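You operate a simulated robot arm through the tools that you are given. There is no shell and no other tool. Be economical: measure what you need, move in short steps, check, and stop when the job is done.

You are at the controls of a simulated two-armed robot. One attempt, no reset.

TASK
Bin the strip printer's thin roll, fit the spare, feed paper twice.
Fine: bin it before the spare goes in; the spare lies beside the printer; grey tub; lid shut and latched before the feed.

It is judged by the outcome, as a careful person would: the job done as asked, and still so three seconds after it is handed in. It fails if anything else is knocked over, pushed out of place, dropped, spilled or broken. A push-on lid holds only when it is set on centred and level and pressed home; a screw cap is set on level and turned clockwise until tight.

THE ROBOT
Two 7-joint arms with fingered hands on one trunk, on a base that drives. Base frame: it is fixed to the floor where the robot stands at the start and does not move with it; the origin is under the middle of the robot, x ahead of it, y to its left, z up; the surface under the hand at the start is at about z = 0.944. Readings come in m, rad, newtons and seconds.
The left shoulder is at the start at [0.016, 0.173, 1.301], the right one opposite. With the tool pointing down near the work surface each hand reaches from about 0.1 to 0.74 m from the robot's upright axis, wherever it stands, measured 20 degrees to its own side. Places, roughly: list clear button [0.4, -0.1, 1]; strip feed button [0.4, 0, 1]; strip print button [0.4, 0, 1]; strip printer [0.5, -0.1, 1]; strip printer latch [0.5, -0.1, 1]; strip printer lid [0.6, 0, 1]. Payload 3.5 kg a hand.
The tool frame of a hand sits at the grasp point between the pads (the TCP): z along the fingers, y along the line on which they close. The tips reach 0.025 m beyond it. Largest opening 0.088 m; the body of the gripper starts 0.029 m behind the TCP. The gripper is a hand of 3 fingers: y runs from the thumb to the fingers, the wrist lies at [-0.013, -0.097, -0.162] in the tool frame, and closing takes about 1.5 s.
Orientation is told as [roll, pitch, yaw] about the base's x, y, z axes, in that order, counted from this pose: with the fingers straight down and the wrist toward the robot, the tool's x, y and z point along [0, 1, 0], [1, 0, 0] and [0, 0, -1] of the base frame.

THE INTERFACE
- The arms move only by the tool jog_arm. It takes "left_moves", "right_moves" or both (then of equal length, played together; a hand with none holds still); each is a list of rows, each an object of numbers (a shift or turn left out is 0, a gripper value left out holds the last): "grip": the finger opening in m, from 0 to 0.088; "x", "y", "z": the shift along the base's x, y, z in m; "ax", "ay", "az": the turn, a rotation vector about the base's x, y, z in degrees. In form: [{"grip": .., "x": .., "y": .., "z": .., "ax": .., "ay": .., "az": ..}, ...]. A call has 1 to 20 rows; each row shifts and turns the commanded pose from where the row before left it. Each row takes 0.2 s and may step no farther than 0.05 m and 0.15 rad from the row before; otherwise, or with a gripper value out of range, the whole call is refused. Where a pose cannot be reached the arm comes as near as it can. A force on the tool above 40 N (or 10 N above the force at the start of the call, whichever is more), or a blocked arm, ends the call early, and 0.2 s more pass. Each finger travels about 0.072 m/s and halts on what it meets, pressing with about 28 N; the grip force reading is that of the motor and also rises with nothing between the fingers. The clock runs only during rows and for 0.2 s after the last one: add rows that do not move to give the fingers time. The reply holds the time, the measured pose of the TCP, the force on the tool along the base axes, the opening and the grip force, in the units named above and with some noise, with the torque about the TCP (base axes, N m) and any sound that the robot's microphone picked up, and new pictures: "pictures" is both (left out), scene, wrist or none (wrist: the cameras of the hands that moved).
- Cameras (640 x 400 px; columns grow to the right, rows downward): "scene" is now at [0.0932, -0.0049, 1.524]; the picture's right is [0.02, -1.00, -0.00], its down [-0.62, -0.01, -0.79] and it looks along [0.79, 0.02, -0.62] (base axes); focal length 215 px, centre (320, 200). "left" rides on the left gripper at [-0.058, -0.085, -0.1] in its tool frame; the picture's right is [-0.67, -0.35, 0.66], its down [0.68, -0.63, 0.37] and it looks along [0.29, 0.69, 0.66] (tool axes); focal length 261 px, centre (320, 200). "right" rides on the right gripper at [0.058, -0.085, -0.099] in its tool frame; the picture's right is [-0.67, 0.35, -0.66], its down [-0.68, -0.63, 0.37] and it looks along [-0.29, 0.69, 0.66] (tool axes); focal length 261 px, centre (320, 200).
- lift_body(by): slides the trunk up (or, below 0, down) by that many m; the arms and the scene camera ride with it, the base frame stays. It gives what a move gives, with no picture.
- steer(legs): drives the robot by 1 to 6 legs, each [ahead, left, turn to the left] in m, m and rad, along the robot's own axes; the way and the turn of a leg run together, so that a leg with both is an arc; at most 1.5 m and 3.142 rad a leg. The arms and the cameras ride along, it lands a little off, and it stops where it bumps. It gives what a move gives, and a new picture of the scene camera.
- hand_shape(shape, hand): the hand has 3 fingers and takes this shape, open, in about a second: jaw (thumb against the fingers, like two jaws); tri (thumb and two fingers); tip (a fingertip pinch); poke (one finger out to press); point (the index stretched); flat (the hand flat); cup (the hand cupped); fist (a fist). The gripper value then closes the fingers along that shape, each until it touches; the sizes above hold for jaw. It gives what a move gives, with no picture.
- pan_tilt(pan, tilt): turns the head with the scene camera to pan (to the left, within 1.501 rad either way) and tilt (down, from -0.506 to 1.204), counted from straight ahead of the robot. It gives what a move gives, and a new picture of the scene camera.
- locate(camera, pixels): for up to 12 pixels [column, row] of the newest picture of that camera ("zoom" is the newest enlarged one), the place [x, y, z] in the base frame of the surface seen there, good to about 0.003 m, but the place of the scene camera against the robot may be out by one fixed shift of up to 0.012 m in any direction. The clock stands still meanwhile.
- inspect(camera, box): a new picture of the part [left, top, right, bottom] of that camera's present view, enlarged. The clock stands still meanwhile.
- close_job(): hands the job in; it is judged then, once.

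Work in short steps. Measure before you move; look again where a grasp or a placing could have gone wrong, and mend it. You have 80 turns and 260 pictures in all, those below and enlarged ones among them. Open the grippers and draw the arms clear of the work before you hand the job in, unless the task says otherwise; then end with one line.

The tools are called after "Call:" as name(argument=value, ...) on one line, values as JSON. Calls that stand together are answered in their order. jog_arm: Moves the arms, as the interface text tells. Its arguments: {"type":"object","properties":{"left_moves":{"type":"array","items":{"type":"object","properties":{"grip":{"type":"number"},"x":{"type":"number"},"y":{"type":"number"},"z":{"type":"number"},"ax":{"type":"number"},"ay":{"type":"number"},"az":{"type":"number"}}}},"right_moves":{"type":"array","items":{"type":"object","properties":{"grip":{"type":"number"},"x":{"type":"number"},"y":{"type":"number"},"z":{"type":"number"},"ax":{"type":"number"},"ay":{"type":"number"},"az":{"type":"number"}}}},"pictures":{"type":"string","enum":["both","scene","wrist","none"]}},"required":[]} The other tools are called the same way: lift_body (by) slides the trunk up or down; hand_shape (shape, hand) gives the hand a shape; steer (legs) drives the base; pan_tilt (pan, tilt) turns the head that bears the scene camera; locate (camera, pixels) gives the place of the surface under pixels of a picture; inspect (camera, box) takes an enlarged picture of a part of a camera's view; close_job () hands the job in.

At the start:

```text
t: 0.0
left_ee_pos: [0.4918, 0.1834, 1.38]
left_orientation: [-0.001, 0.0, 0.0]
left_ft_force: [0.2, -0.1, 0.5]
left_torque: [0.02, 0.02, 0.04]
left_gripper_width: 0.0878
left_grasp_force: 0.1
left_shape: jaw
right_ee_pos: [0.3626, -0.177, 1.366]
right_orientation: [-0.001, 0.001, 0.002]
right_ft_force: [-0.2, 0.3, -0.2]
right_torque: [0.01, -0.01, -0.02]
right_gripper_width: 0.0874
right_grasp_force: 0.1
right_shape: jaw
trunk travel left (down, up): [-0.375, 0.08]
robot x, y, heading: [-0.0017, 0.0002, 0.0]
head pan, tilt: [0.021, 0.646]
```

scene: 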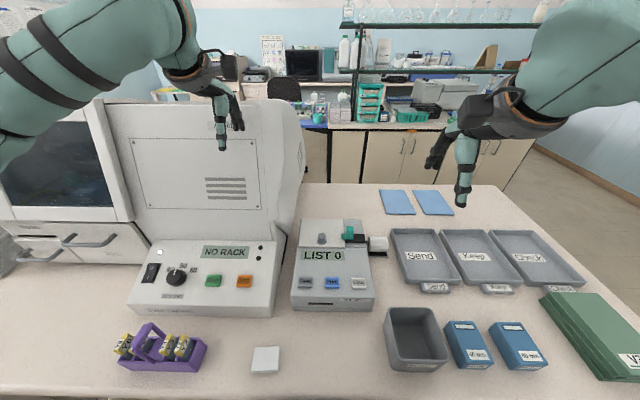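
right: 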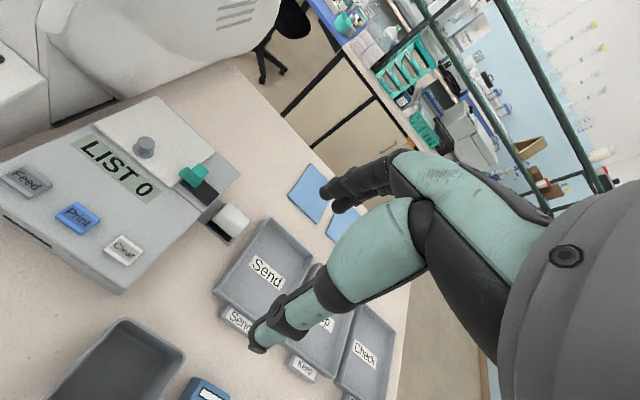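
left: 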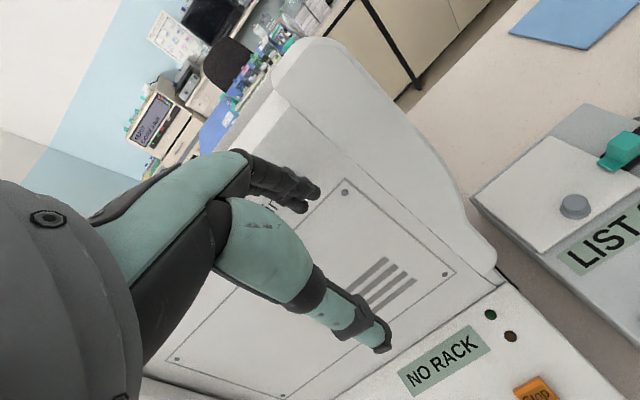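

The printer is at about (333,265) in the scene, with the teal latch near (350,232), a lid knob at (322,238), and a white roll at (378,243). I'll enlarge it to see details.

Call:
inspect(camera="scene", box=[280, 205, 400, 320])

Call:
inspect(camera="right", box=[0, 90, 260, 300])

Call:
locate(camera="scene", pixels=[[322, 238], [350, 230], [358, 240], [378, 240], [378, 252], [305, 282], [332, 283], [358, 283], [300, 225], [364, 222], [415, 325], [415, 350]])

```text
3.48 times, centred on (340, 262) of scene
```

zoom: 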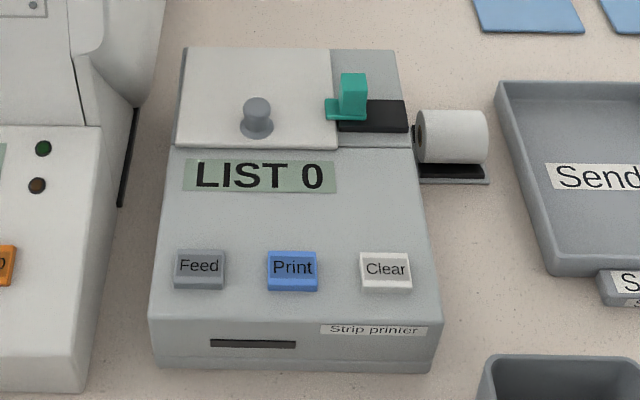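

```text
1.90 times, centred on (130, 195) of right
```

zoom: 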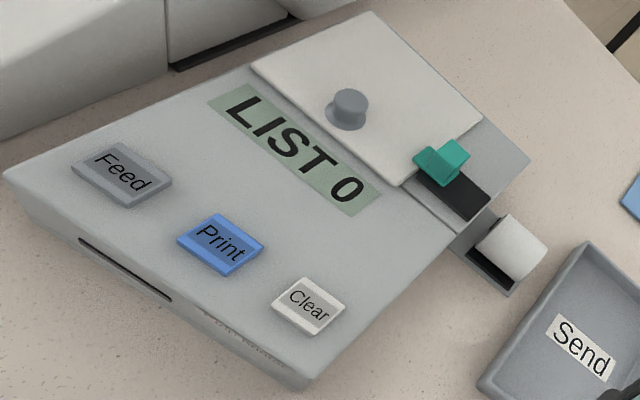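

```text
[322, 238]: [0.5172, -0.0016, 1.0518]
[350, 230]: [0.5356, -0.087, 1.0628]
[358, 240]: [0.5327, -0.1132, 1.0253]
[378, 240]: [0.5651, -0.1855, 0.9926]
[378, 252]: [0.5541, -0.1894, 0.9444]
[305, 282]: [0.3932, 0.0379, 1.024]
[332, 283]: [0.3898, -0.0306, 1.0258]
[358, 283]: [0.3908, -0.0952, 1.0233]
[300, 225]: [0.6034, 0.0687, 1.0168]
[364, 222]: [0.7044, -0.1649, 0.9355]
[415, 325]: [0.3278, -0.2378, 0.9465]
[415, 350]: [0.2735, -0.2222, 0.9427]
```

The lid has a knob near its front edge, and the teal latch sits over its right edge, with a dark slot to the right. I'll measure these in the right-hand zoom, which has no fixed camera shift.

Call:
locate(camera="zoom", pixels=[[350, 97], [345, 125], [452, 150], [430, 163], [470, 205], [515, 230], [500, 260], [253, 66], [400, 183], [480, 120], [372, 14], [545, 250]])

Call:
locate(camera="right", pixels=[[27, 182], [78, 216], [123, 250], [215, 228], [120, 330], [180, 360], [65, 385]])

Call:
inspect(camera="scene", box=[370, 290, 460, 380])

```text
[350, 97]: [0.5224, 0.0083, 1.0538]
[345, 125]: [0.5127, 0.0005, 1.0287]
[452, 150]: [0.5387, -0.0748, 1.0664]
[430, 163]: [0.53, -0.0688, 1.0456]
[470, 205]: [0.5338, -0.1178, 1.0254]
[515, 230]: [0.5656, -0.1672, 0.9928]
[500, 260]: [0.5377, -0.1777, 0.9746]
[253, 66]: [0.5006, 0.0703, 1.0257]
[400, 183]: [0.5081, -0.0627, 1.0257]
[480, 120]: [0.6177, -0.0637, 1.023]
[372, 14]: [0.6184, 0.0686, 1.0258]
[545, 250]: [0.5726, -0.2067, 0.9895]
```

```text
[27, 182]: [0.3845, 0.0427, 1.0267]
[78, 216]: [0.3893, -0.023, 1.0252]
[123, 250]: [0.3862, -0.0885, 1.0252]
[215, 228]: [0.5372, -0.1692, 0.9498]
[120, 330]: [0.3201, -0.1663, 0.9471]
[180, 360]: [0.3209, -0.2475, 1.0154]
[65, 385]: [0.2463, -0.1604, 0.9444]
```

```text
4.44 times, centred on (415, 335) of scene
```

zoom: 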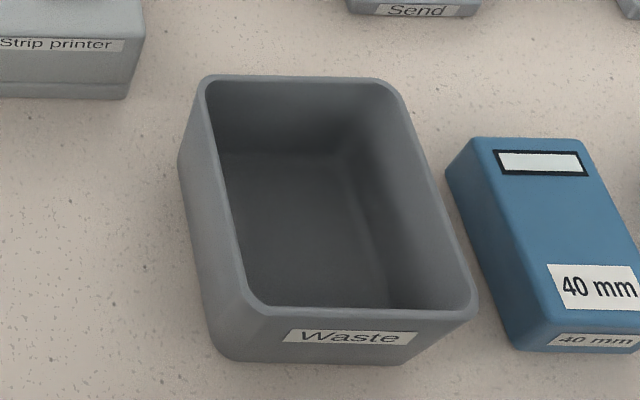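

The measured lid spans x 0.50–0.618 and y −0.063–0.07. The latch post is at about (0.538, −0.075), top z 1.066, and its slot runs to −y. I move the right hand above the latch.

Call:
jog_arm(right_moves=[{"x": 0.0254, "y": 0.0146, "z": -0.0309}, {"x": 0.0254, "y": 0.0146, "z": -0.0309}, {"x": 0.0254, "y": 0.0146, "z": -0.0309}, {"x": 0.0254, "y": 0.0146, "z": -0.0309}, {"x": 0.0254, "y": 0.0146, "z": -0.0309}, {"x": 0.0254, "y": 0.0146, "z": -0.0309}, {"x": 0.0254, "y": 0.0146, "z": -0.0309}, {}])

```text
t: 1.8
left_ee_pos: [0.4914, 0.1835, 1.3806]
left_orientation: [-0.001, 0.0, 0.0]
left_ft_force: [0.4, -1.0, -0.2]
left_torque: [-0.04, 0.0, 0.03]
left_gripper_width: 0.0877
left_grasp_force: 0.0
left_shape: jaw
right_ee_pos: [0.5399, -0.0766, 1.1497]
right_orientation: [0.002, -0.003, -0.001]
right_ft_force: [0.1, -0.1, 0.9]
right_torque: [-0.01, 0.02, -0.02]
right_gripper_width: 0.0874
right_grasp_force: 0.1
right_shape: jaw
trunk travel left (down, up): [-0.375, 0.08]
robot x, y, heading: [-0.0001, 0.0019, -0.004]
head pan, tilt: [0.021, 0.646]
```

scene: 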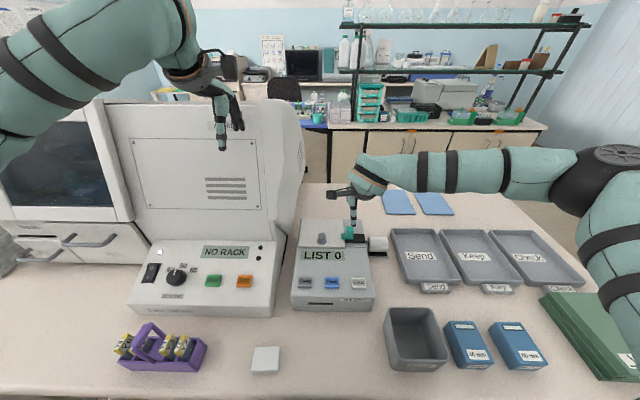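
right: 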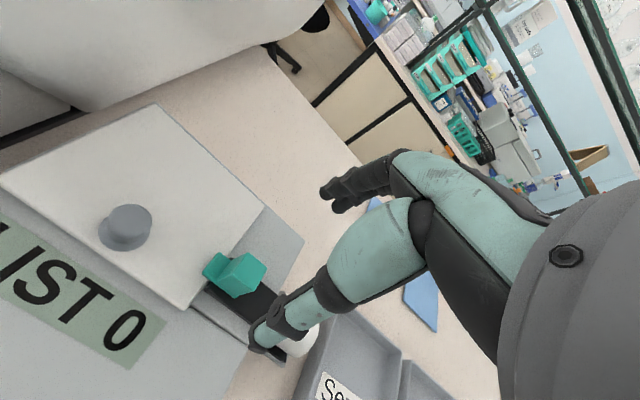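

The latch is now close, at about (235,272) in the right picture. I measure its post and base.

Call:
inspect(camera="right", box=[80, 180, 340, 370])

Call:
locate(camera="right", pixels=[[240, 262], [222, 275], [262, 265], [240, 288], [212, 262], [255, 308], [285, 355], [262, 318], [128, 220], [120, 245], [300, 345]])

```text
2.11 times, centred on (210, 275) of right
```

zoom: 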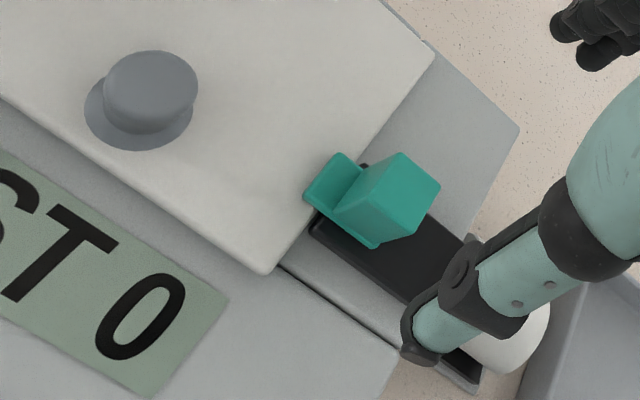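

```text
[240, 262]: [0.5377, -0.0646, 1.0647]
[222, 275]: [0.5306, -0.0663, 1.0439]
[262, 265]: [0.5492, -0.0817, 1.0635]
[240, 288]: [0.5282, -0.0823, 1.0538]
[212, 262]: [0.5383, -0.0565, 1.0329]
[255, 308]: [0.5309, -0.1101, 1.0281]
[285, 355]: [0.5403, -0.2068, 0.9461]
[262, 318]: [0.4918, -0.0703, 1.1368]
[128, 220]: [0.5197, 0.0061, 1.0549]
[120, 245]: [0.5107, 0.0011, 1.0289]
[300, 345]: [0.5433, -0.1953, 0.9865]
```

The post spans x 0.528–0.552 and y −0.065 to −0.088, and its tongue overlaps the lid edge. I lower the hand so the fingers straddle it along x, and close.

Call:
jog_arm(right_moves=[{"z": -0.03}, {"z": -0.03}, {"z": -0.03}, {}, {"grip": 0.0}, {}, {}, {}, {}, {}])

```text
t: 4.0
left_ee_pos: [0.4909, 0.1832, 1.3798]
left_orientation: [-0.002, 0.0, 0.001]
left_ft_force: [0.9, 0.0, -0.3]
left_torque: [0.0, 0.01, 0.03]
left_gripper_width: 0.0877
left_grasp_force: 0.0
left_shape: jaw
right_ee_pos: [0.5408, -0.0766, 1.0601]
right_orientation: [0.001, 0.0, 0.0]
right_ft_force: [-0.8, -0.1, -2.7]
right_torque: [0.02, 0.02, -0.02]
right_gripper_width: 0.0165
right_grasp_force: 27.9
right_shape: jaw
trunk travel left (down, up): [-0.375, 0.08]
robot x, y, heading: [-0.0013, 0.0013, 0.002]
head pan, tilt: [0.021, 0.646]
```

scene: 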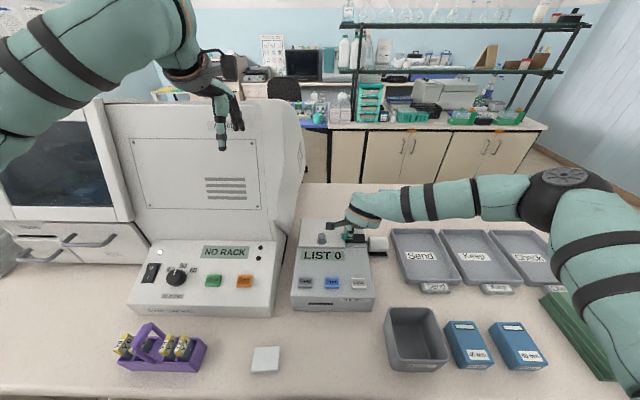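
right: 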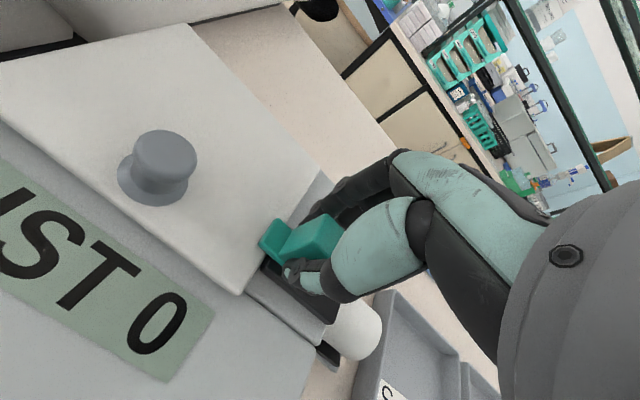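

The post is held, with the opening at 0.0165. I drag it toward −y in small steps.

Call:
jog_arm(right_moves=[{"y": -0.006}, {"y": -0.006}, {"y": -0.006}, {"y": -0.006}, {}], pictures="wrist")

```text
t: 5.2
left_ee_pos: [0.4918, 0.1855, 1.3795]
left_orientation: [-0.002, 0.0, 0.001]
left_ft_force: [0.3, -0.9, 0.5]
left_torque: [0.03, -0.01, 0.01]
left_gripper_width: 0.0876
left_grasp_force: 0.0
left_shape: jaw
right_ee_pos: [0.5388, -0.0984, 1.0597]
right_orientation: [0.0, 0.001, 0.001]
right_ft_force: [-3.6, 16.4, -3.9]
right_torque: [0.34, 0.06, 0.08]
right_gripper_width: 0.0153
right_grasp_force: 28.4
right_shape: jaw
trunk travel left (down, up): [-0.375, 0.08]
robot x, y, heading: [0.0012, 0.0002, -0.001]
head pan, tilt: [0.021, 0.646]
```

right: 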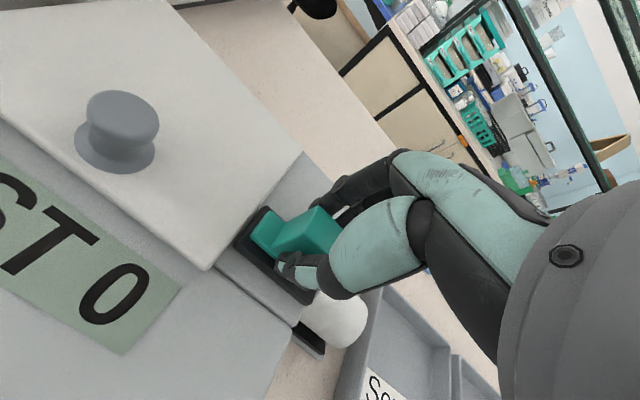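

The latch moved about 22 mm and its tongue is clear of the lid, and the rising force suggests the end stop. I open, rise and look.

Call:
jog_arm(right_moves=[{"y": 0.002, "grip": 0.06}, {}, {}, {}, {"z": 0.04}, {"z": 0.04, "y": -0.01}, {"z": 0.04, "y": -0.03}, {"z": 0.02, "y": -0.04}, {"y": -0.04}, {}])

```text
t: 7.4
left_ee_pos: [0.4921, 0.1848, 1.3805]
left_orientation: [-0.002, -0.001, -0.001]
left_ft_force: [-0.1, 0.0, -0.1]
left_torque: [0.02, 0.01, 0.04]
left_gripper_width: 0.0875
left_grasp_force: 0.1
left_shape: jaw
right_ee_pos: [0.5401, -0.2177, 1.1995]
right_orientation: [0.001, 0.001, 0.002]
right_ft_force: [-0.2, 0.0, 0.5]
right_torque: [0.01, -0.02, -0.07]
right_gripper_width: 0.0596
right_grasp_force: 0.0
right_shape: jaw
trunk travel left (down, up): [-0.375, 0.08]
robot x, y, heading: [-0.0037, 0.0013, 0.004]
head pan, tilt: [0.021, 0.646]
```

scene: 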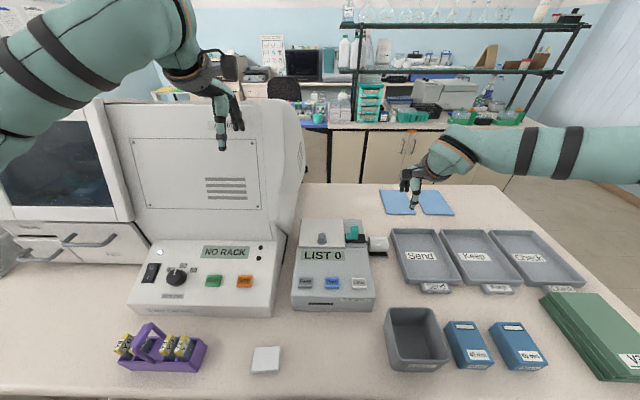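
right: 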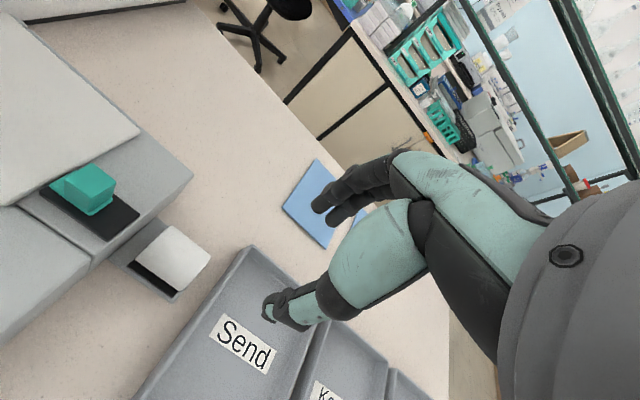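

I check the latch tongue against the lid edge, and look at the spare roll's cradle.

Call:
inspect(camera="right", box=[0, 120, 240, 320])

Call:
locate(camera="right", pixels=[[60, 186], [95, 178], [90, 200], [137, 130], [165, 232], [205, 258], [173, 285], [140, 262], [174, 298], [120, 250], [175, 255]])

```text
2.00 times, centred on (120, 220) of right
```

zoom: 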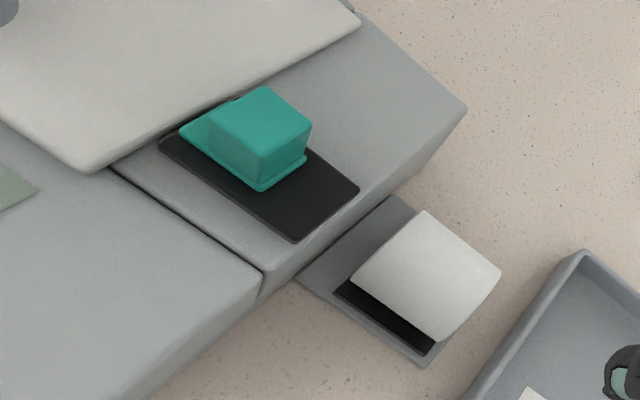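

```text
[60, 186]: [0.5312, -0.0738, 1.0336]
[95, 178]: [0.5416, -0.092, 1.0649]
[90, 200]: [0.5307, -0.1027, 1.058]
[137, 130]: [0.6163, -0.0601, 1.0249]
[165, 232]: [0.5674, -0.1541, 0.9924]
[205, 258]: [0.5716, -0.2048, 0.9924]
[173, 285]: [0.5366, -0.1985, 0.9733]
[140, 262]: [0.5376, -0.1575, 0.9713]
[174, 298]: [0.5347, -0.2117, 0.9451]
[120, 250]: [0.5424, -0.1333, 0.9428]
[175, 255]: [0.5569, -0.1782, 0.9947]
```

The latch is open: the tongue starts at y −0.072 and the lid edge is at −0.063. I bring the left hand over the lid knob, moving sideways first to stay clear of the analyser.

Call:
jog_arm(left_moves=[{"y": -0.045}, {"y": -0.045}, {"y": -0.045}, {"y": -0.045, "x": 0.013}, {"z": -0.045, "x": 0.013}, {"z": -0.045}, {"z": -0.045}, {"z": -0.045}, {"z": -0.045}, {"z": -0.035}, {}])

```text
t: 9.8
left_ee_pos: [0.5191, 0.0026, 1.12]
left_orientation: [-0.001, -0.001, 0.001]
left_ft_force: [-0.3, 0.8, -0.2]
left_torque: [0.02, -0.01, -0.06]
left_gripper_width: 0.0877
left_grasp_force: 0.1
left_shape: jaw
right_ee_pos: [0.5398, -0.2179, 1.2008]
right_orientation: [0.004, 0.002, 0.004]
right_ft_force: [0.6, -0.5, -1.0]
right_torque: [-0.02, -0.02, -0.01]
right_gripper_width: 0.0599
right_grasp_force: 0.0
right_shape: jaw
trunk travel left (down, up): [-0.375, 0.08]
robot x, y, heading: [0.0039, -0.0029, -0.003]
head pan, tilt: [0.021, 0.646]
```

scene: 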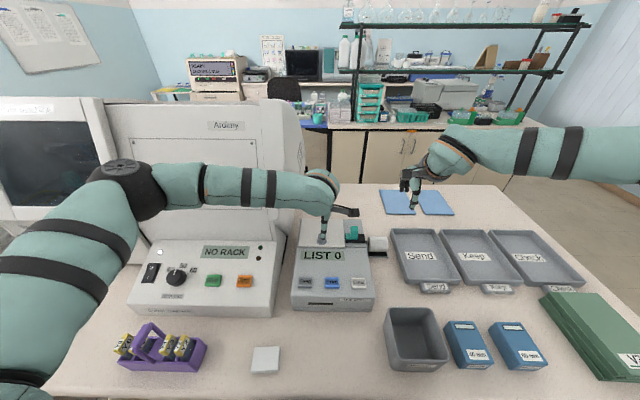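
left: 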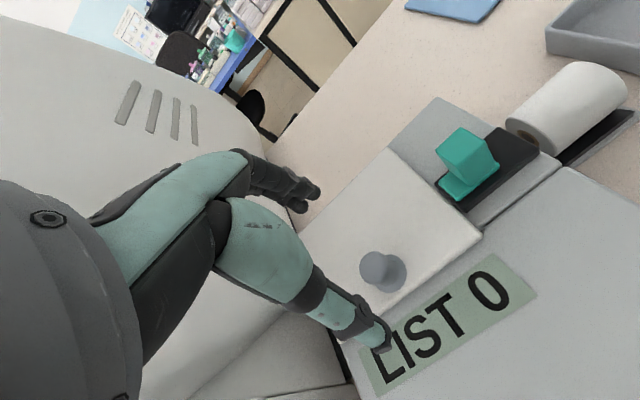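

I measure the knob at (384,270) and the lid corners from the left camera.

Call:
locate(camera="left", pixels=[[381, 266], [400, 275], [385, 288], [388, 152], [478, 238], [466, 150], [452, 190], [610, 95], [530, 135]])

```text
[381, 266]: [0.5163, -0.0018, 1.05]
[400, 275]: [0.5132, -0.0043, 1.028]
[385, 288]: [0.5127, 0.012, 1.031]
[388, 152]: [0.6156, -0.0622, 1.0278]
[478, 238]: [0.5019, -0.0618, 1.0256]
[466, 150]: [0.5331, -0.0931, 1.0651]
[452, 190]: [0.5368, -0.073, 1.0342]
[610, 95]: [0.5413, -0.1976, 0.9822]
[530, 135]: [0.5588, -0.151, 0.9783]
```

The knob is at about (0.519, 0.003), with its top at 1.053. I descend 0.062 and close on it.

Call:
jog_arm(left_moves=[{"z": -0.03}, {"z": -0.032}, {}, {"grip": 0.0}, {}, {}, {}, {}, {}], pictures="wrist")

```text
t: 11.8
left_ee_pos: [0.5187, 0.002, 1.0584]
left_orientation: [0.0, 0.001, 0.0]
left_ft_force: [-0.2, -3.0, -0.3]
left_torque: [-0.04, -0.02, 0.0]
left_gripper_width: 0.014
left_grasp_force: 27.8
left_shape: jaw
right_ee_pos: [0.5387, -0.2201, 1.1999]
right_orientation: [0.001, 0.001, 0.0]
right_ft_force: [-0.6, 0.1, -0.2]
right_torque: [-0.03, 0.0, 0.0]
right_gripper_width: 0.0597
right_grasp_force: 0.2
right_shape: jaw
trunk travel left (down, up): [-0.375, 0.08]
robot x, y, heading: [0.0003, 0.001, 0.004]
head pan, tilt: [0.021, 0.646]
```

left: 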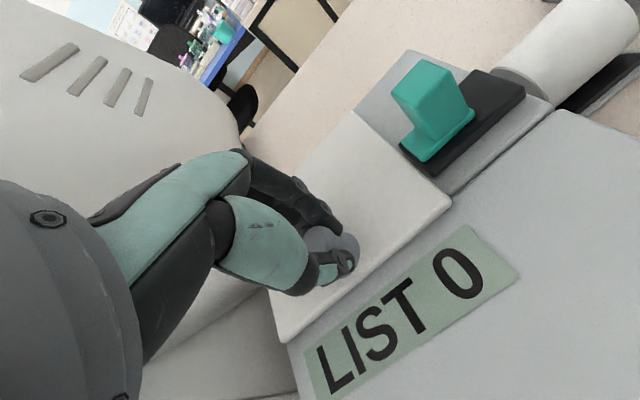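

The knob is held. I lift 12 mm as a test, to see whether the lid is hinged at the back.

Call:
jog_arm(left_moves=[{"z": 0.006}, {"z": 0.006}, {}])

```text
t: 12.6
left_ee_pos: [0.5184, 0.0018, 1.0697]
left_orientation: [0.0, 0.003, 0.001]
left_ft_force: [5.0, -5.9, -2.8]
left_torque: [-0.11, -0.01, -0.05]
left_gripper_width: 0.0138
left_grasp_force: 28.3
left_shape: jaw
right_ee_pos: [0.5413, -0.2196, 1.2001]
right_orientation: [0.002, 0.003, 0.0]
right_ft_force: [-0.3, 0.0, 0.7]
right_torque: [0.0, 0.0, 0.0]
right_gripper_width: 0.0596
right_grasp_force: 0.0
right_shape: jaw
trunk travel left (down, up): [-0.375, 0.08]
robot x, y, heading: [-0.0018, 0.0026, 0.001]
head pan, tilt: [0.021, 0.646]
```

scene: 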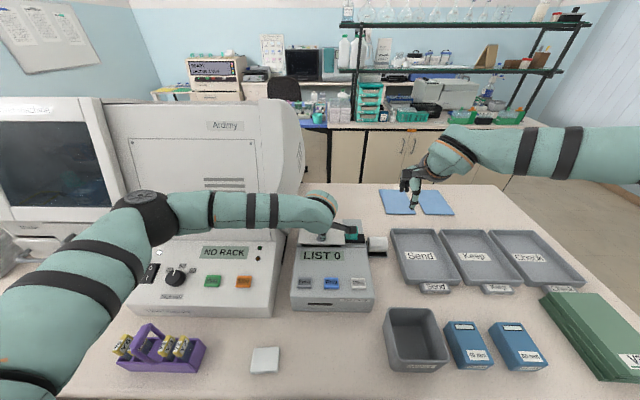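
left: 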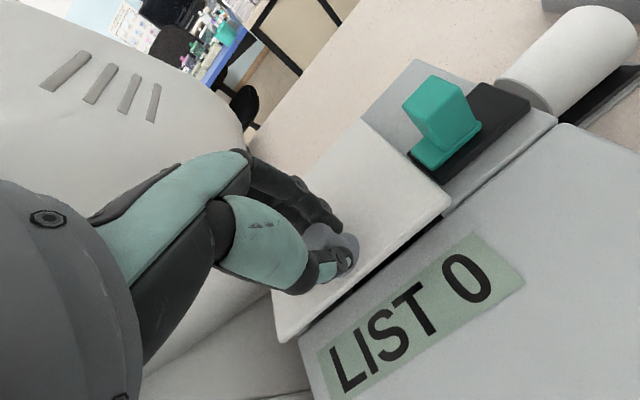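

The lid's front edge rises and it hinges at the back (x≈0.618, z≈1.025). I swing the knob along an arc about that hinge, turning the hand with it.

Call:
jog_arm(left_moves=[{"x": 0.0025, "ay": 3.3}, {"x": 0.0025, "ay": 3.3}, {"x": 0.0075, "z": 0.0134, "ay": 8.3}, {"x": 0.0089, "z": 0.0115, "ay": 8}, {"x": 0.0105, "z": 0.0102, "ay": 8}, {}])

```text
t: 14.0
left_ee_pos: [0.5499, 0.0015, 1.1053]
left_orientation: [-0.002, 0.54, 0.0]
left_ft_force: [0.4, -7.0, 0.6]
left_torque: [-0.09, -0.1, 0.0]
left_gripper_width: 0.0138
left_grasp_force: 27.9
left_shape: jaw
right_ee_pos: [0.5388, -0.2204, 1.1996]
right_orientation: [0.001, 0.001, 0.002]
right_ft_force: [0.1, -0.2, -0.3]
right_torque: [0.03, 0.02, -0.01]
right_gripper_width: 0.0596
right_grasp_force: 0.0
right_shape: jaw
trunk travel left (down, up): [-0.375, 0.08]
robot x, y, heading: [0.0002, 0.0027, 0.0]
head pan, tilt: [0.021, 0.646]
```

scene: 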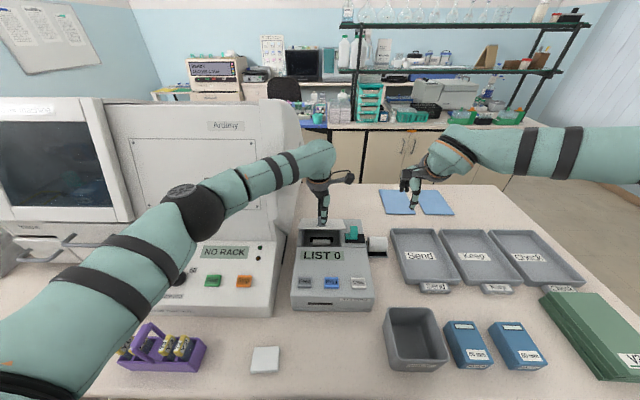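
left: 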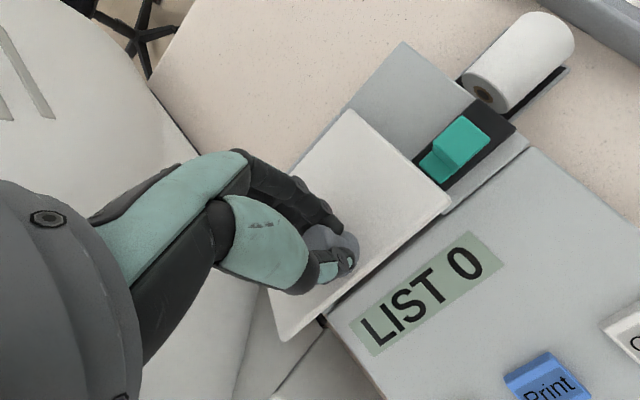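

It follows cleanly with no force. I continue the arc toward about 63°.

Call:
jog_arm(left_moves=[{"x": 0.0117, "z": 0.0088, "ay": 8}, {"x": 0.0129, "z": 0.0069, "ay": 8}, {"x": 0.0137, "z": 0.0051, "ay": 8}, {"x": 0.0143, "z": 0.0032, "ay": 8}, {}])

```text
t: 15.4
left_ee_pos: [0.5393, 0.0155, 1.1103]
left_orientation: [0.009, 0.951, -0.075]
left_ft_force: [20.3, -24.5, -13.2]
left_torque: [-0.74, -0.81, 0.26]
left_gripper_width: 0.0225
left_grasp_force: 28.0
left_shape: jaw
left hand out of reach, approached as far as the arm can: row 1, 2, 3, 4
right_ee_pos: [0.5374, -0.2667, 1.1991]
right_orientation: [0.016, -0.005, -0.053]
right_ft_force: [-0.2, 0.2, -0.1]
right_torque: [-0.02, 0.01, -0.04]
right_gripper_width: 0.0597
right_grasp_force: 0.1
right_shape: jaw
trunk travel left (down, up): [-0.375, 0.08]
robot x, y, heading: [0.0169, -0.004, -0.058]
head pan, tilt: [0.021, 0.646]
stopped in row 5 (left hand): the arm was blocked; the commanded pose is now the measured one
```

scene: 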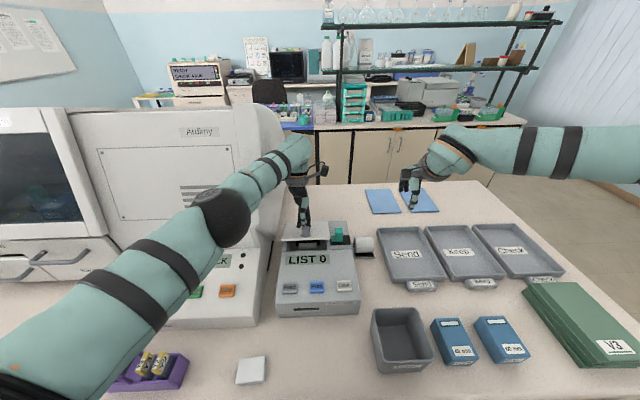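
left: 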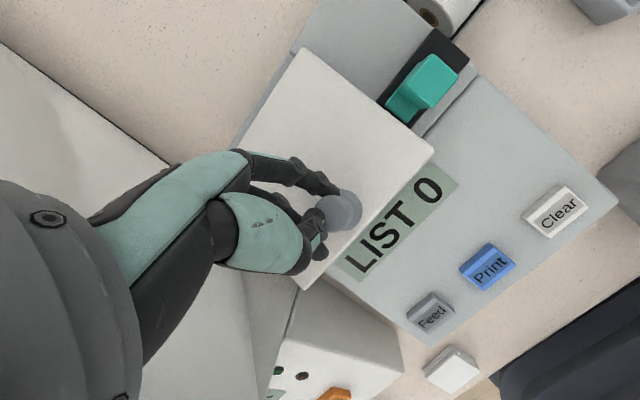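

The arm ran out of reach and the base was twisted slightly (heading −0.058). I turn the hand back to relieve the strain while keeping the lid at about 31°.

Call:
jog_arm(left_moves=[{"ay": -7}, {"ay": -7, "x": 0.003, "y": -0.004}, {"ay": -7, "x": 0.003, "y": -0.004}, {"x": 0.003, "y": -0.004, "z": -0.003}, {}])

```text
t: 16.6
left_ee_pos: [0.5454, 0.0247, 1.1088]
left_orientation: [0.03, 0.582, -0.04]
left_ft_force: [-0.2, 0.0, -0.2]
left_torque: [0.04, 0.01, 0.0]
left_gripper_width: 0.0096
left_grasp_force: 27.9
left_shape: jaw
right_ee_pos: [0.5338, -0.2517, 1.2036]
right_orientation: [0.007, -0.009, -0.046]
right_ft_force: [-0.4, -0.3, 0.8]
right_torque: [0.0, -0.03, 0.02]
right_gripper_width: 0.06
right_grasp_force: 0.0
right_shape: jaw
trunk travel left (down, up): [-0.375, 0.08]
robot x, y, heading: [0.0141, -0.0033, -0.045]
head pan, tilt: [0.021, 0.646]
```

scene: 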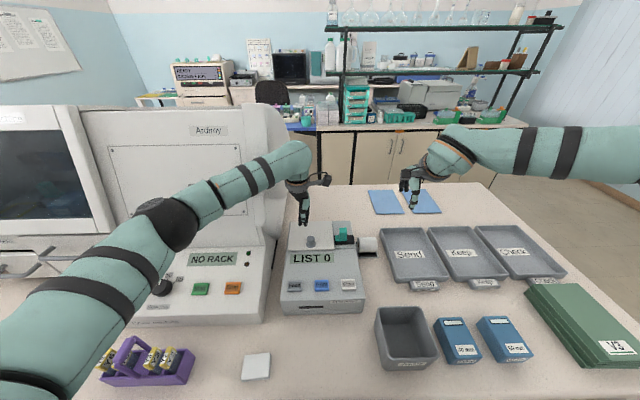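
left: 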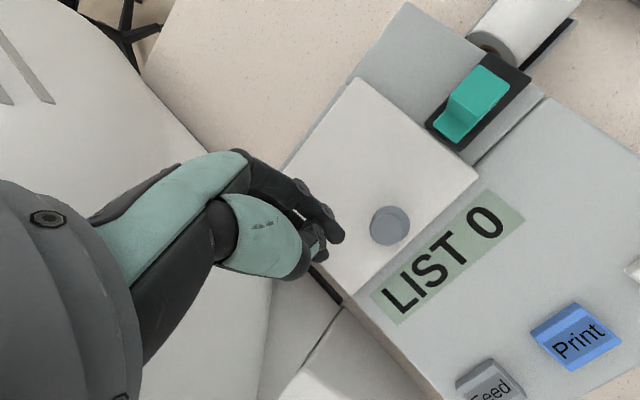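

The knob slipped free and the lid is shut again; nothing else appears disturbed. New plan: the left hand lifts the lid to about 30°, then a right finger pushes the lid's underside back from the front. First I check the geometry again.

Call:
locate(camera="left", pixels=[[389, 224], [360, 82], [474, 178], [350, 290], [480, 85], [458, 130], [375, 240]])

Call:
inspect(camera="scene", box=[260, 160, 400, 320])

Call:
inspect(camera="scene", box=[0, 240, 280, 400])

```text
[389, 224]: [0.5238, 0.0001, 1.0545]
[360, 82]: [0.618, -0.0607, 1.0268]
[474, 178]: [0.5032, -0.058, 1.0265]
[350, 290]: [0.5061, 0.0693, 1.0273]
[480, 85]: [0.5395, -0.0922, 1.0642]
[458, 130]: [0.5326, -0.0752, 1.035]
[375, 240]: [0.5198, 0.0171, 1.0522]
```

```text
2.50 times, centred on (330, 240) of scene
```

zoom: 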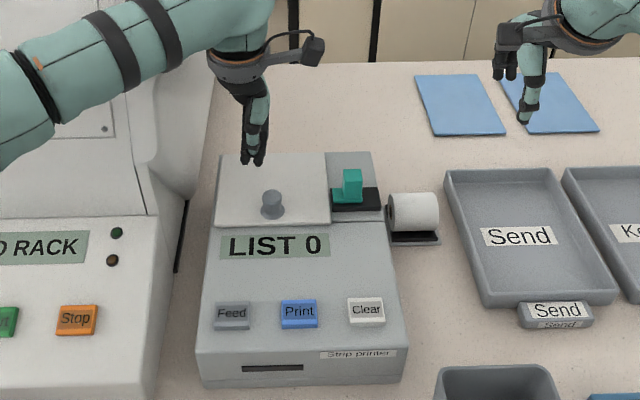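

```text
2.29 times, centred on (140, 320) of scene
```

zoom: 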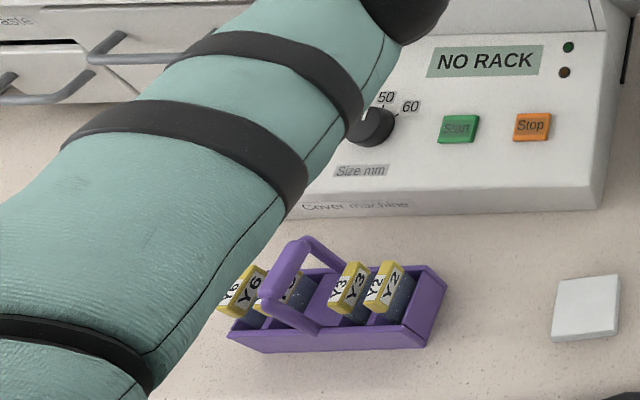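

The printer has not moved, and the knob is at (0.521, 0.002). I bring the left hand back above it, tilted −15° this time so that more of the lid's travel is within reach.

Call:
jog_arm(left_moves=[{"z": 0.03, "grip": 0.05}, {"x": -0.004, "y": -0.004, "ay": -8}, {"x": -0.004, "y": -0.004, "ay": -8}, {"x": -0.004, "y": -0.004, "ay": -8}, {"x": -0.004, "y": -0.004, "ay": -8}, {"x": -0.004, "y": -0.003, "ay": -8}, {"x": -0.004, "y": -0.003, "ay": -8}, {"ax": -1.7, "az": 2.3}, {}], pictures="wrist")

```text
t: 18.6
left_ee_pos: [0.5304, 0.0087, 1.1339]
left_orientation: [0.026, -0.247, 0.007]
left_ft_force: [0.5, 0.5, 0.5]
left_torque: [0.0, 0.0, -0.01]
left_gripper_width: 0.0494
left_grasp_force: 0.1
left_shape: jaw
right_ee_pos: [0.5443, -0.2453, 1.2004]
right_orientation: [0.001, 0.0, -0.047]
right_ft_force: [-0.2, -0.2, -0.1]
right_torque: [-0.05, 0.0, 0.0]
right_gripper_width: 0.0599
right_grasp_force: 0.1
right_shape: jaw
trunk travel left (down, up): [-0.375, 0.08]
robot x, y, heading: [0.0159, -0.003, -0.05]
head pan, tilt: [0.021, 0.646]
```

left: 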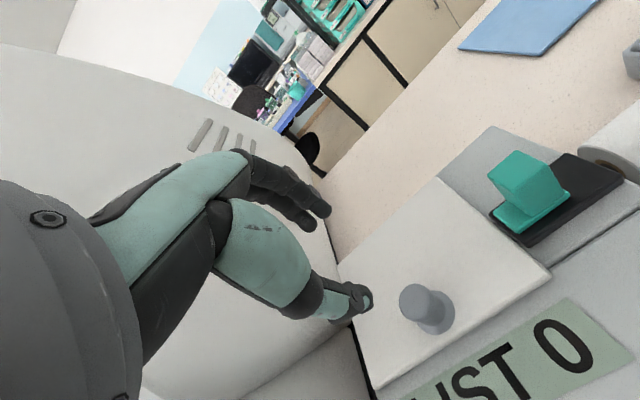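

I descend onto the knob and close.

Call:
jog_arm(left_moves=[{"x": -0.005, "y": -0.004, "z": -0.036}, {"x": -0.004, "y": -0.003, "z": -0.035}, {}, {"grip": 0.0}, {}, {}, {}, {}], pictures="wrist")

```text
t: 20.4
left_ee_pos: [0.5213, -0.0003, 1.0621]
left_orientation: [0.027, -0.246, 0.007]
left_ft_force: [-0.1, -4.4, -2.2]
left_torque: [-0.06, 0.12, -0.03]
left_gripper_width: 0.0146
left_grasp_force: 28.3
left_shape: jaw
right_ee_pos: [0.5445, -0.246, 1.2]
right_orientation: [-0.001, 0.001, -0.047]
right_ft_force: [0.0, 0.3, -0.4]
right_torque: [0.0, 0.0, -0.01]
right_gripper_width: 0.06
right_grasp_force: 0.0
right_shape: jaw
trunk travel left (down, up): [-0.375, 0.08]
robot x, y, heading: [0.0141, -0.0017, -0.051]
head pan, tilt: [0.021, 0.646]
```

left: 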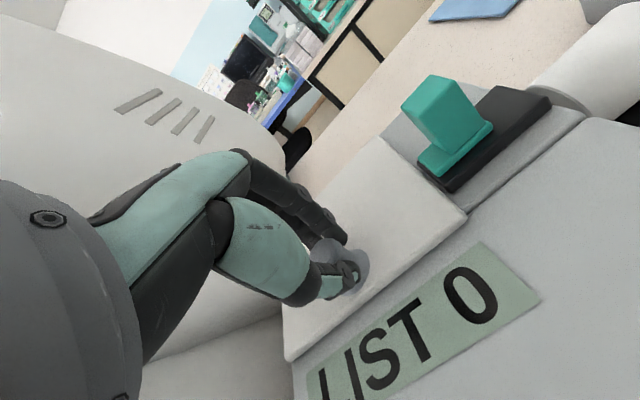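

The knob is gripped. I swing the lid to about 40°, and meanwhile bring the right hand, closed, to a staging point in front and to the right.

Call:
jog_arm(left_moves=[{"x": 0.0061, "z": 0.0131, "ay": 8}, {"x": 0.0079, "z": 0.0122, "ay": 8}, {"x": 0.0094, "z": 0.0109, "ay": 8}, {"x": 0.0109, "z": 0.0096, "ay": 8}, {"x": 0.0122, "z": 0.0079, "ay": 8}, {}, {}], right_moves=[{"x": -0.018, "y": 0.02, "grip": 0.0}, {"x": -0.018, "y": 0.02}, {"x": -0.018, "y": 0.02}, {"x": -0.018, "y": 0.02}, {"x": -0.018, "y": 0.02}, {}, {}])

```text
t: 22.0
left_ee_pos: [0.5674, 0.0002, 1.1168]
left_orientation: [0.033, 0.452, 0.007]
left_ft_force: [-1.0, -8.2, 0.3]
left_torque: [-0.13, 0.06, 0.07]
left_gripper_width: 0.0145
left_grasp_force: 27.9
left_shape: jaw
right_ee_pos: [0.4527, -0.1475, 1.1998]
right_orientation: [0.003, 0.001, -0.046]
right_ft_force: [0.2, 0.3, 0.9]
right_torque: [-0.02, 0.0, 0.01]
right_gripper_width: 0.0001
right_grasp_force: 27.9
right_shape: jaw
trunk travel left (down, up): [-0.375, 0.08]
robot x, y, heading: [0.017, 0.0015, -0.053]
head pan, tilt: [0.021, 0.646]
```

scene: 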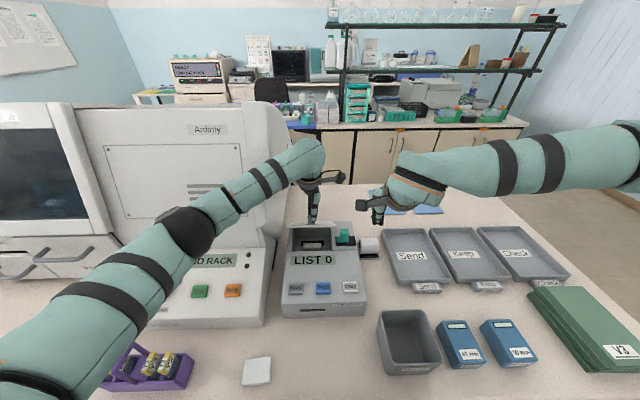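
right: 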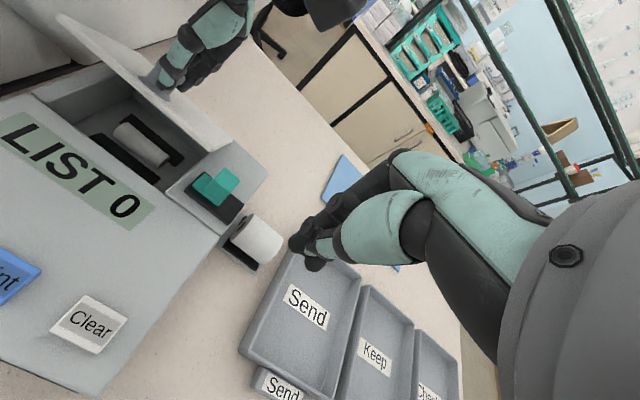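
left: 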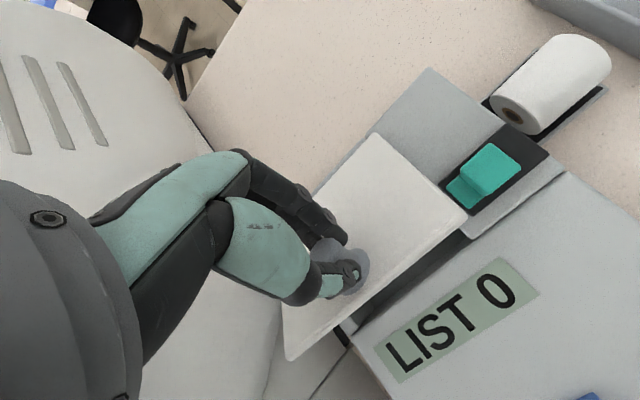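

The lid is up about 40° and the thin roll is visible in the bay at (140,145) in the right picture. I bring the closed right fingers in front of the lid's right part, leaning right to stay clear of the left hand.

Call:
jog_arm(right_moves=[{"y": 0.035, "ax": 7}, {"y": 0.035, "ax": 7}, {"y": 0.0275, "x": 0.015, "ax": 6, "az": 2.6}, {"x": 0.015, "z": -0.03}, {"z": -0.035}, {"z": -0.03}, {}])

```text
t: 23.6
left_ee_pos: [0.5684, -0.001, 1.116]
left_orientation: [0.033, 0.452, 0.007]
left_ft_force: [-2.3, -8.4, 1.3]
left_torque: [-0.14, 0.14, 0.07]
left_gripper_width: 0.0144
left_grasp_force: 27.8
left_shape: jaw
right_ee_pos: [0.4847, -0.0503, 1.1072]
right_orientation: [0.351, 0.014, 0.001]
right_ft_force: [0.4, -1.0, 0.2]
right_torque: [0.0, 0.04, 0.0]
right_gripper_width: 0.0002
right_grasp_force: 28.0
right_shape: jaw
trunk travel left (down, up): [-0.375, 0.08]
robot x, y, heading: [0.0176, -0.0009, -0.047]
head pan, tilt: [0.021, 0.646]
```

scene: 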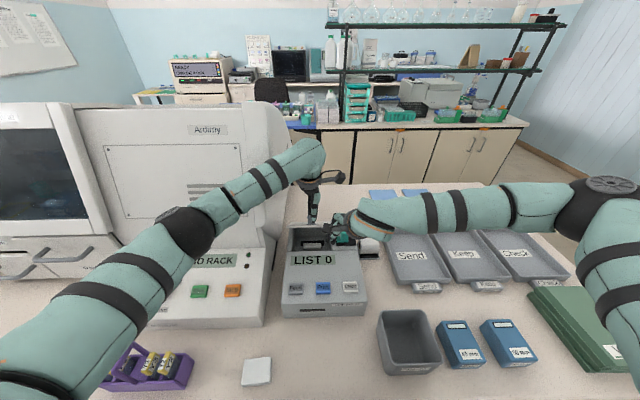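
right: 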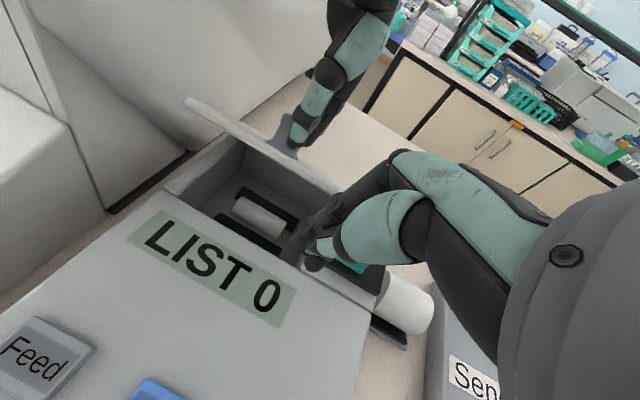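

The right fingertips are in front of the lid edge. I advance slowly until they touch the lid's underside.

Call:
jog_arm(right_moves=[{"x": 0.01}, {"x": 0.01}, {"x": 0.007}, {"x": 0.005}, {}], pictures="wrist")

```text
t: 24.8
left_ee_pos: [0.568, 0.0013, 1.1165]
left_orientation: [0.033, 0.451, 0.009]
left_ft_force: [5.2, -10.0, -1.8]
left_torque: [-0.18, -0.05, 0.01]
left_gripper_width: 0.0141
left_grasp_force: 27.8
left_shape: jaw
right_ee_pos: [0.5151, -0.0495, 1.106]
right_orientation: [0.351, 0.014, 0.001]
right_ft_force: [-10.5, -0.9, 4.9]
right_torque: [-0.07, -0.03, -0.09]
right_gripper_width: 0.0
right_grasp_force: 27.6
right_shape: jaw
trunk travel left (down, up): [-0.375, 0.08]
robot x, y, heading: [0.0156, -0.0038, -0.047]
head pan, tilt: [0.021, 0.646]
```

right: 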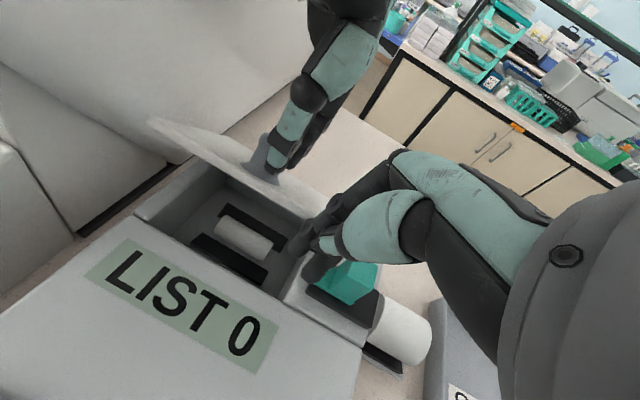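

Contact made (−10.5 N in x). The left hand now opens, withdraws square to the lid, then moves left, while the right hand supports the lid.

Call:
jog_arm(left_moves=[{"grip": 0.06}, {}, {}, {}, {"x": 0.008, "z": 0.018}, {"x": 0.008, "z": 0.02}, {"x": 0.0, "z": 0.04}, {"z": 0.04}, {"x": -0.03, "y": 0.02}, {"x": -0.03, "y": 0.03}, {"x": -0.03, "y": 0.03}, {}])

```text
t: 27.4
left_ee_pos: [0.4929, 0.0815, 1.2342]
left_orientation: [0.033, 0.449, 0.01]
left_ft_force: [1.9, -7.3, 2.3]
left_torque: [0.09, -0.16, -0.38]
left_gripper_width: 0.0607
left_grasp_force: 0.0
left_shape: jaw
right_ee_pos: [0.5145, -0.0495, 1.1074]
right_orientation: [0.35, 0.012, 0.002]
right_ft_force: [-5.9, 1.1, 6.5]
right_torque: [-0.05, -0.06, -0.03]
right_gripper_width: 0.0
right_grasp_force: 27.8
right_shape: jaw
trunk travel left (down, up): [-0.375, 0.08]
robot x, y, heading: [0.0169, -0.0028, -0.049]
head pan, tilt: [0.021, 0.646]
```

scene: 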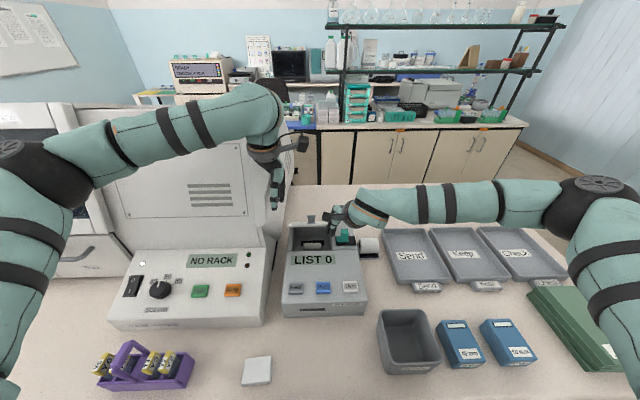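
left: 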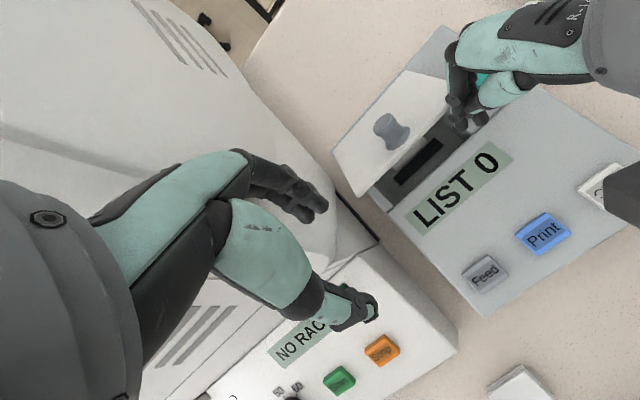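

The lid rests on the right finger. I push on in +x with a slight rise, and draw the left hand back toward the robot, because it reads −7 N in y and may be touching the analyser.

Call:
jog_arm(left_moves=[{"x": -0.02, "y": -0.01}, {"x": -0.03, "y": -0.005}, {"x": -0.03}, {"x": -0.03}, {}, {}, {}], right_moves=[{"x": 0.012, "z": 0.009}, {"x": 0.014, "z": 0.006}, {"x": 0.015, "z": 0.003}, {"x": 0.015}, {"x": 0.015}, {"x": 0.01}, {}])

```text
t: 28.3
left_ee_pos: [0.4003, 0.0655, 1.2354]
left_orientation: [0.033, 0.446, 0.006]
left_ft_force: [0.6, 0.9, 0.1]
left_torque: [0.03, 0.02, -0.03]
left_gripper_width: 0.0597
left_grasp_force: 0.1
left_shape: jaw
right_ee_pos: [0.5568, -0.0464, 1.135]
right_orientation: [0.357, -0.001, 0.004]
right_ft_force: [-19.4, -4.9, 36.4]
right_torque: [-0.38, -0.24, -0.18]
right_gripper_width: 0.0
right_grasp_force: 28.0
right_shape: jaw
trunk travel left (down, up): [-0.375, 0.08]
robot x, y, heading: [0.0168, -0.0006, -0.046]
head pan, tilt: [0.021, 0.646]
stopped in row 4 (right hand): the force on the tool passed its limit at 44 N (the readings are from after the stop); the commanded pose is now the measured one
```

scene: 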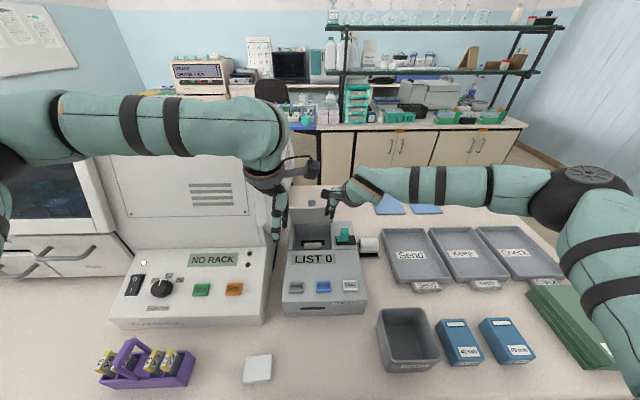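
right: 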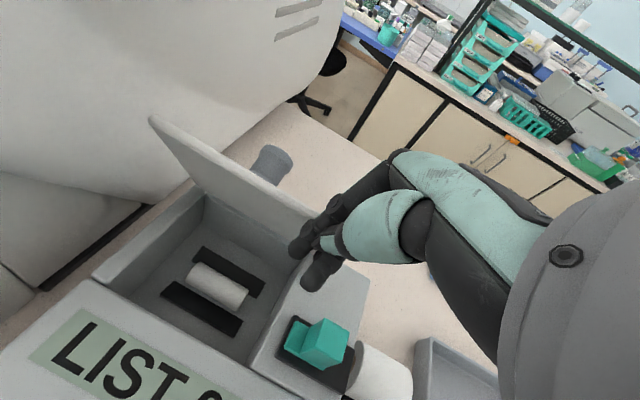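
left: 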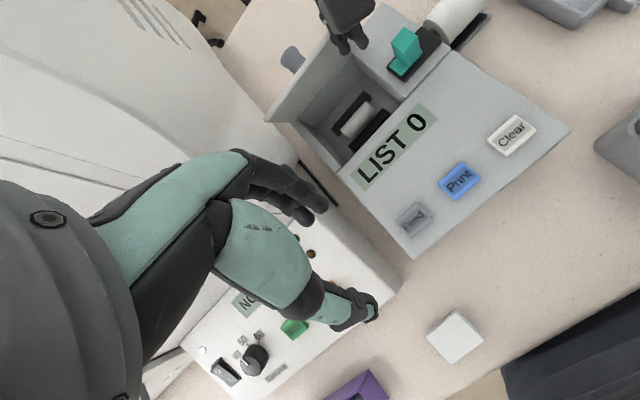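

The lid is nearly upright, but its edge is pressing up under the arched knuckles (+36 N). I measure its angle.

Call:
locate(camera="right", pixels=[[153, 122], [240, 170], [195, 185], [230, 215], [300, 215], [305, 255], [318, 275], [220, 285], [290, 240]])

Call:
inspect(camera="left", box=[240, 0, 480, 180])

```text
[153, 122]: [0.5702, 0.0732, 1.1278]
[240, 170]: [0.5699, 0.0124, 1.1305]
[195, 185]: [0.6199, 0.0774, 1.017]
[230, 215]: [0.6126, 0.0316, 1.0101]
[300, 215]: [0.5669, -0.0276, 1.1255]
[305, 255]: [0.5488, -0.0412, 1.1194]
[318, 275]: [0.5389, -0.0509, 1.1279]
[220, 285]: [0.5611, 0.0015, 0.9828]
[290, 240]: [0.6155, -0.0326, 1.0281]
```

```text
2.22 times, centred on (360, 90) of left
```

zoom: 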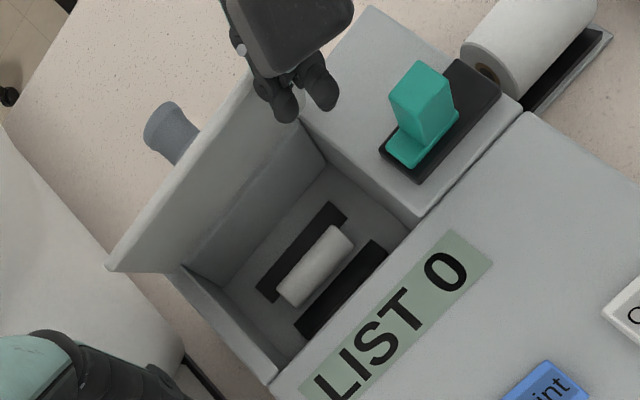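

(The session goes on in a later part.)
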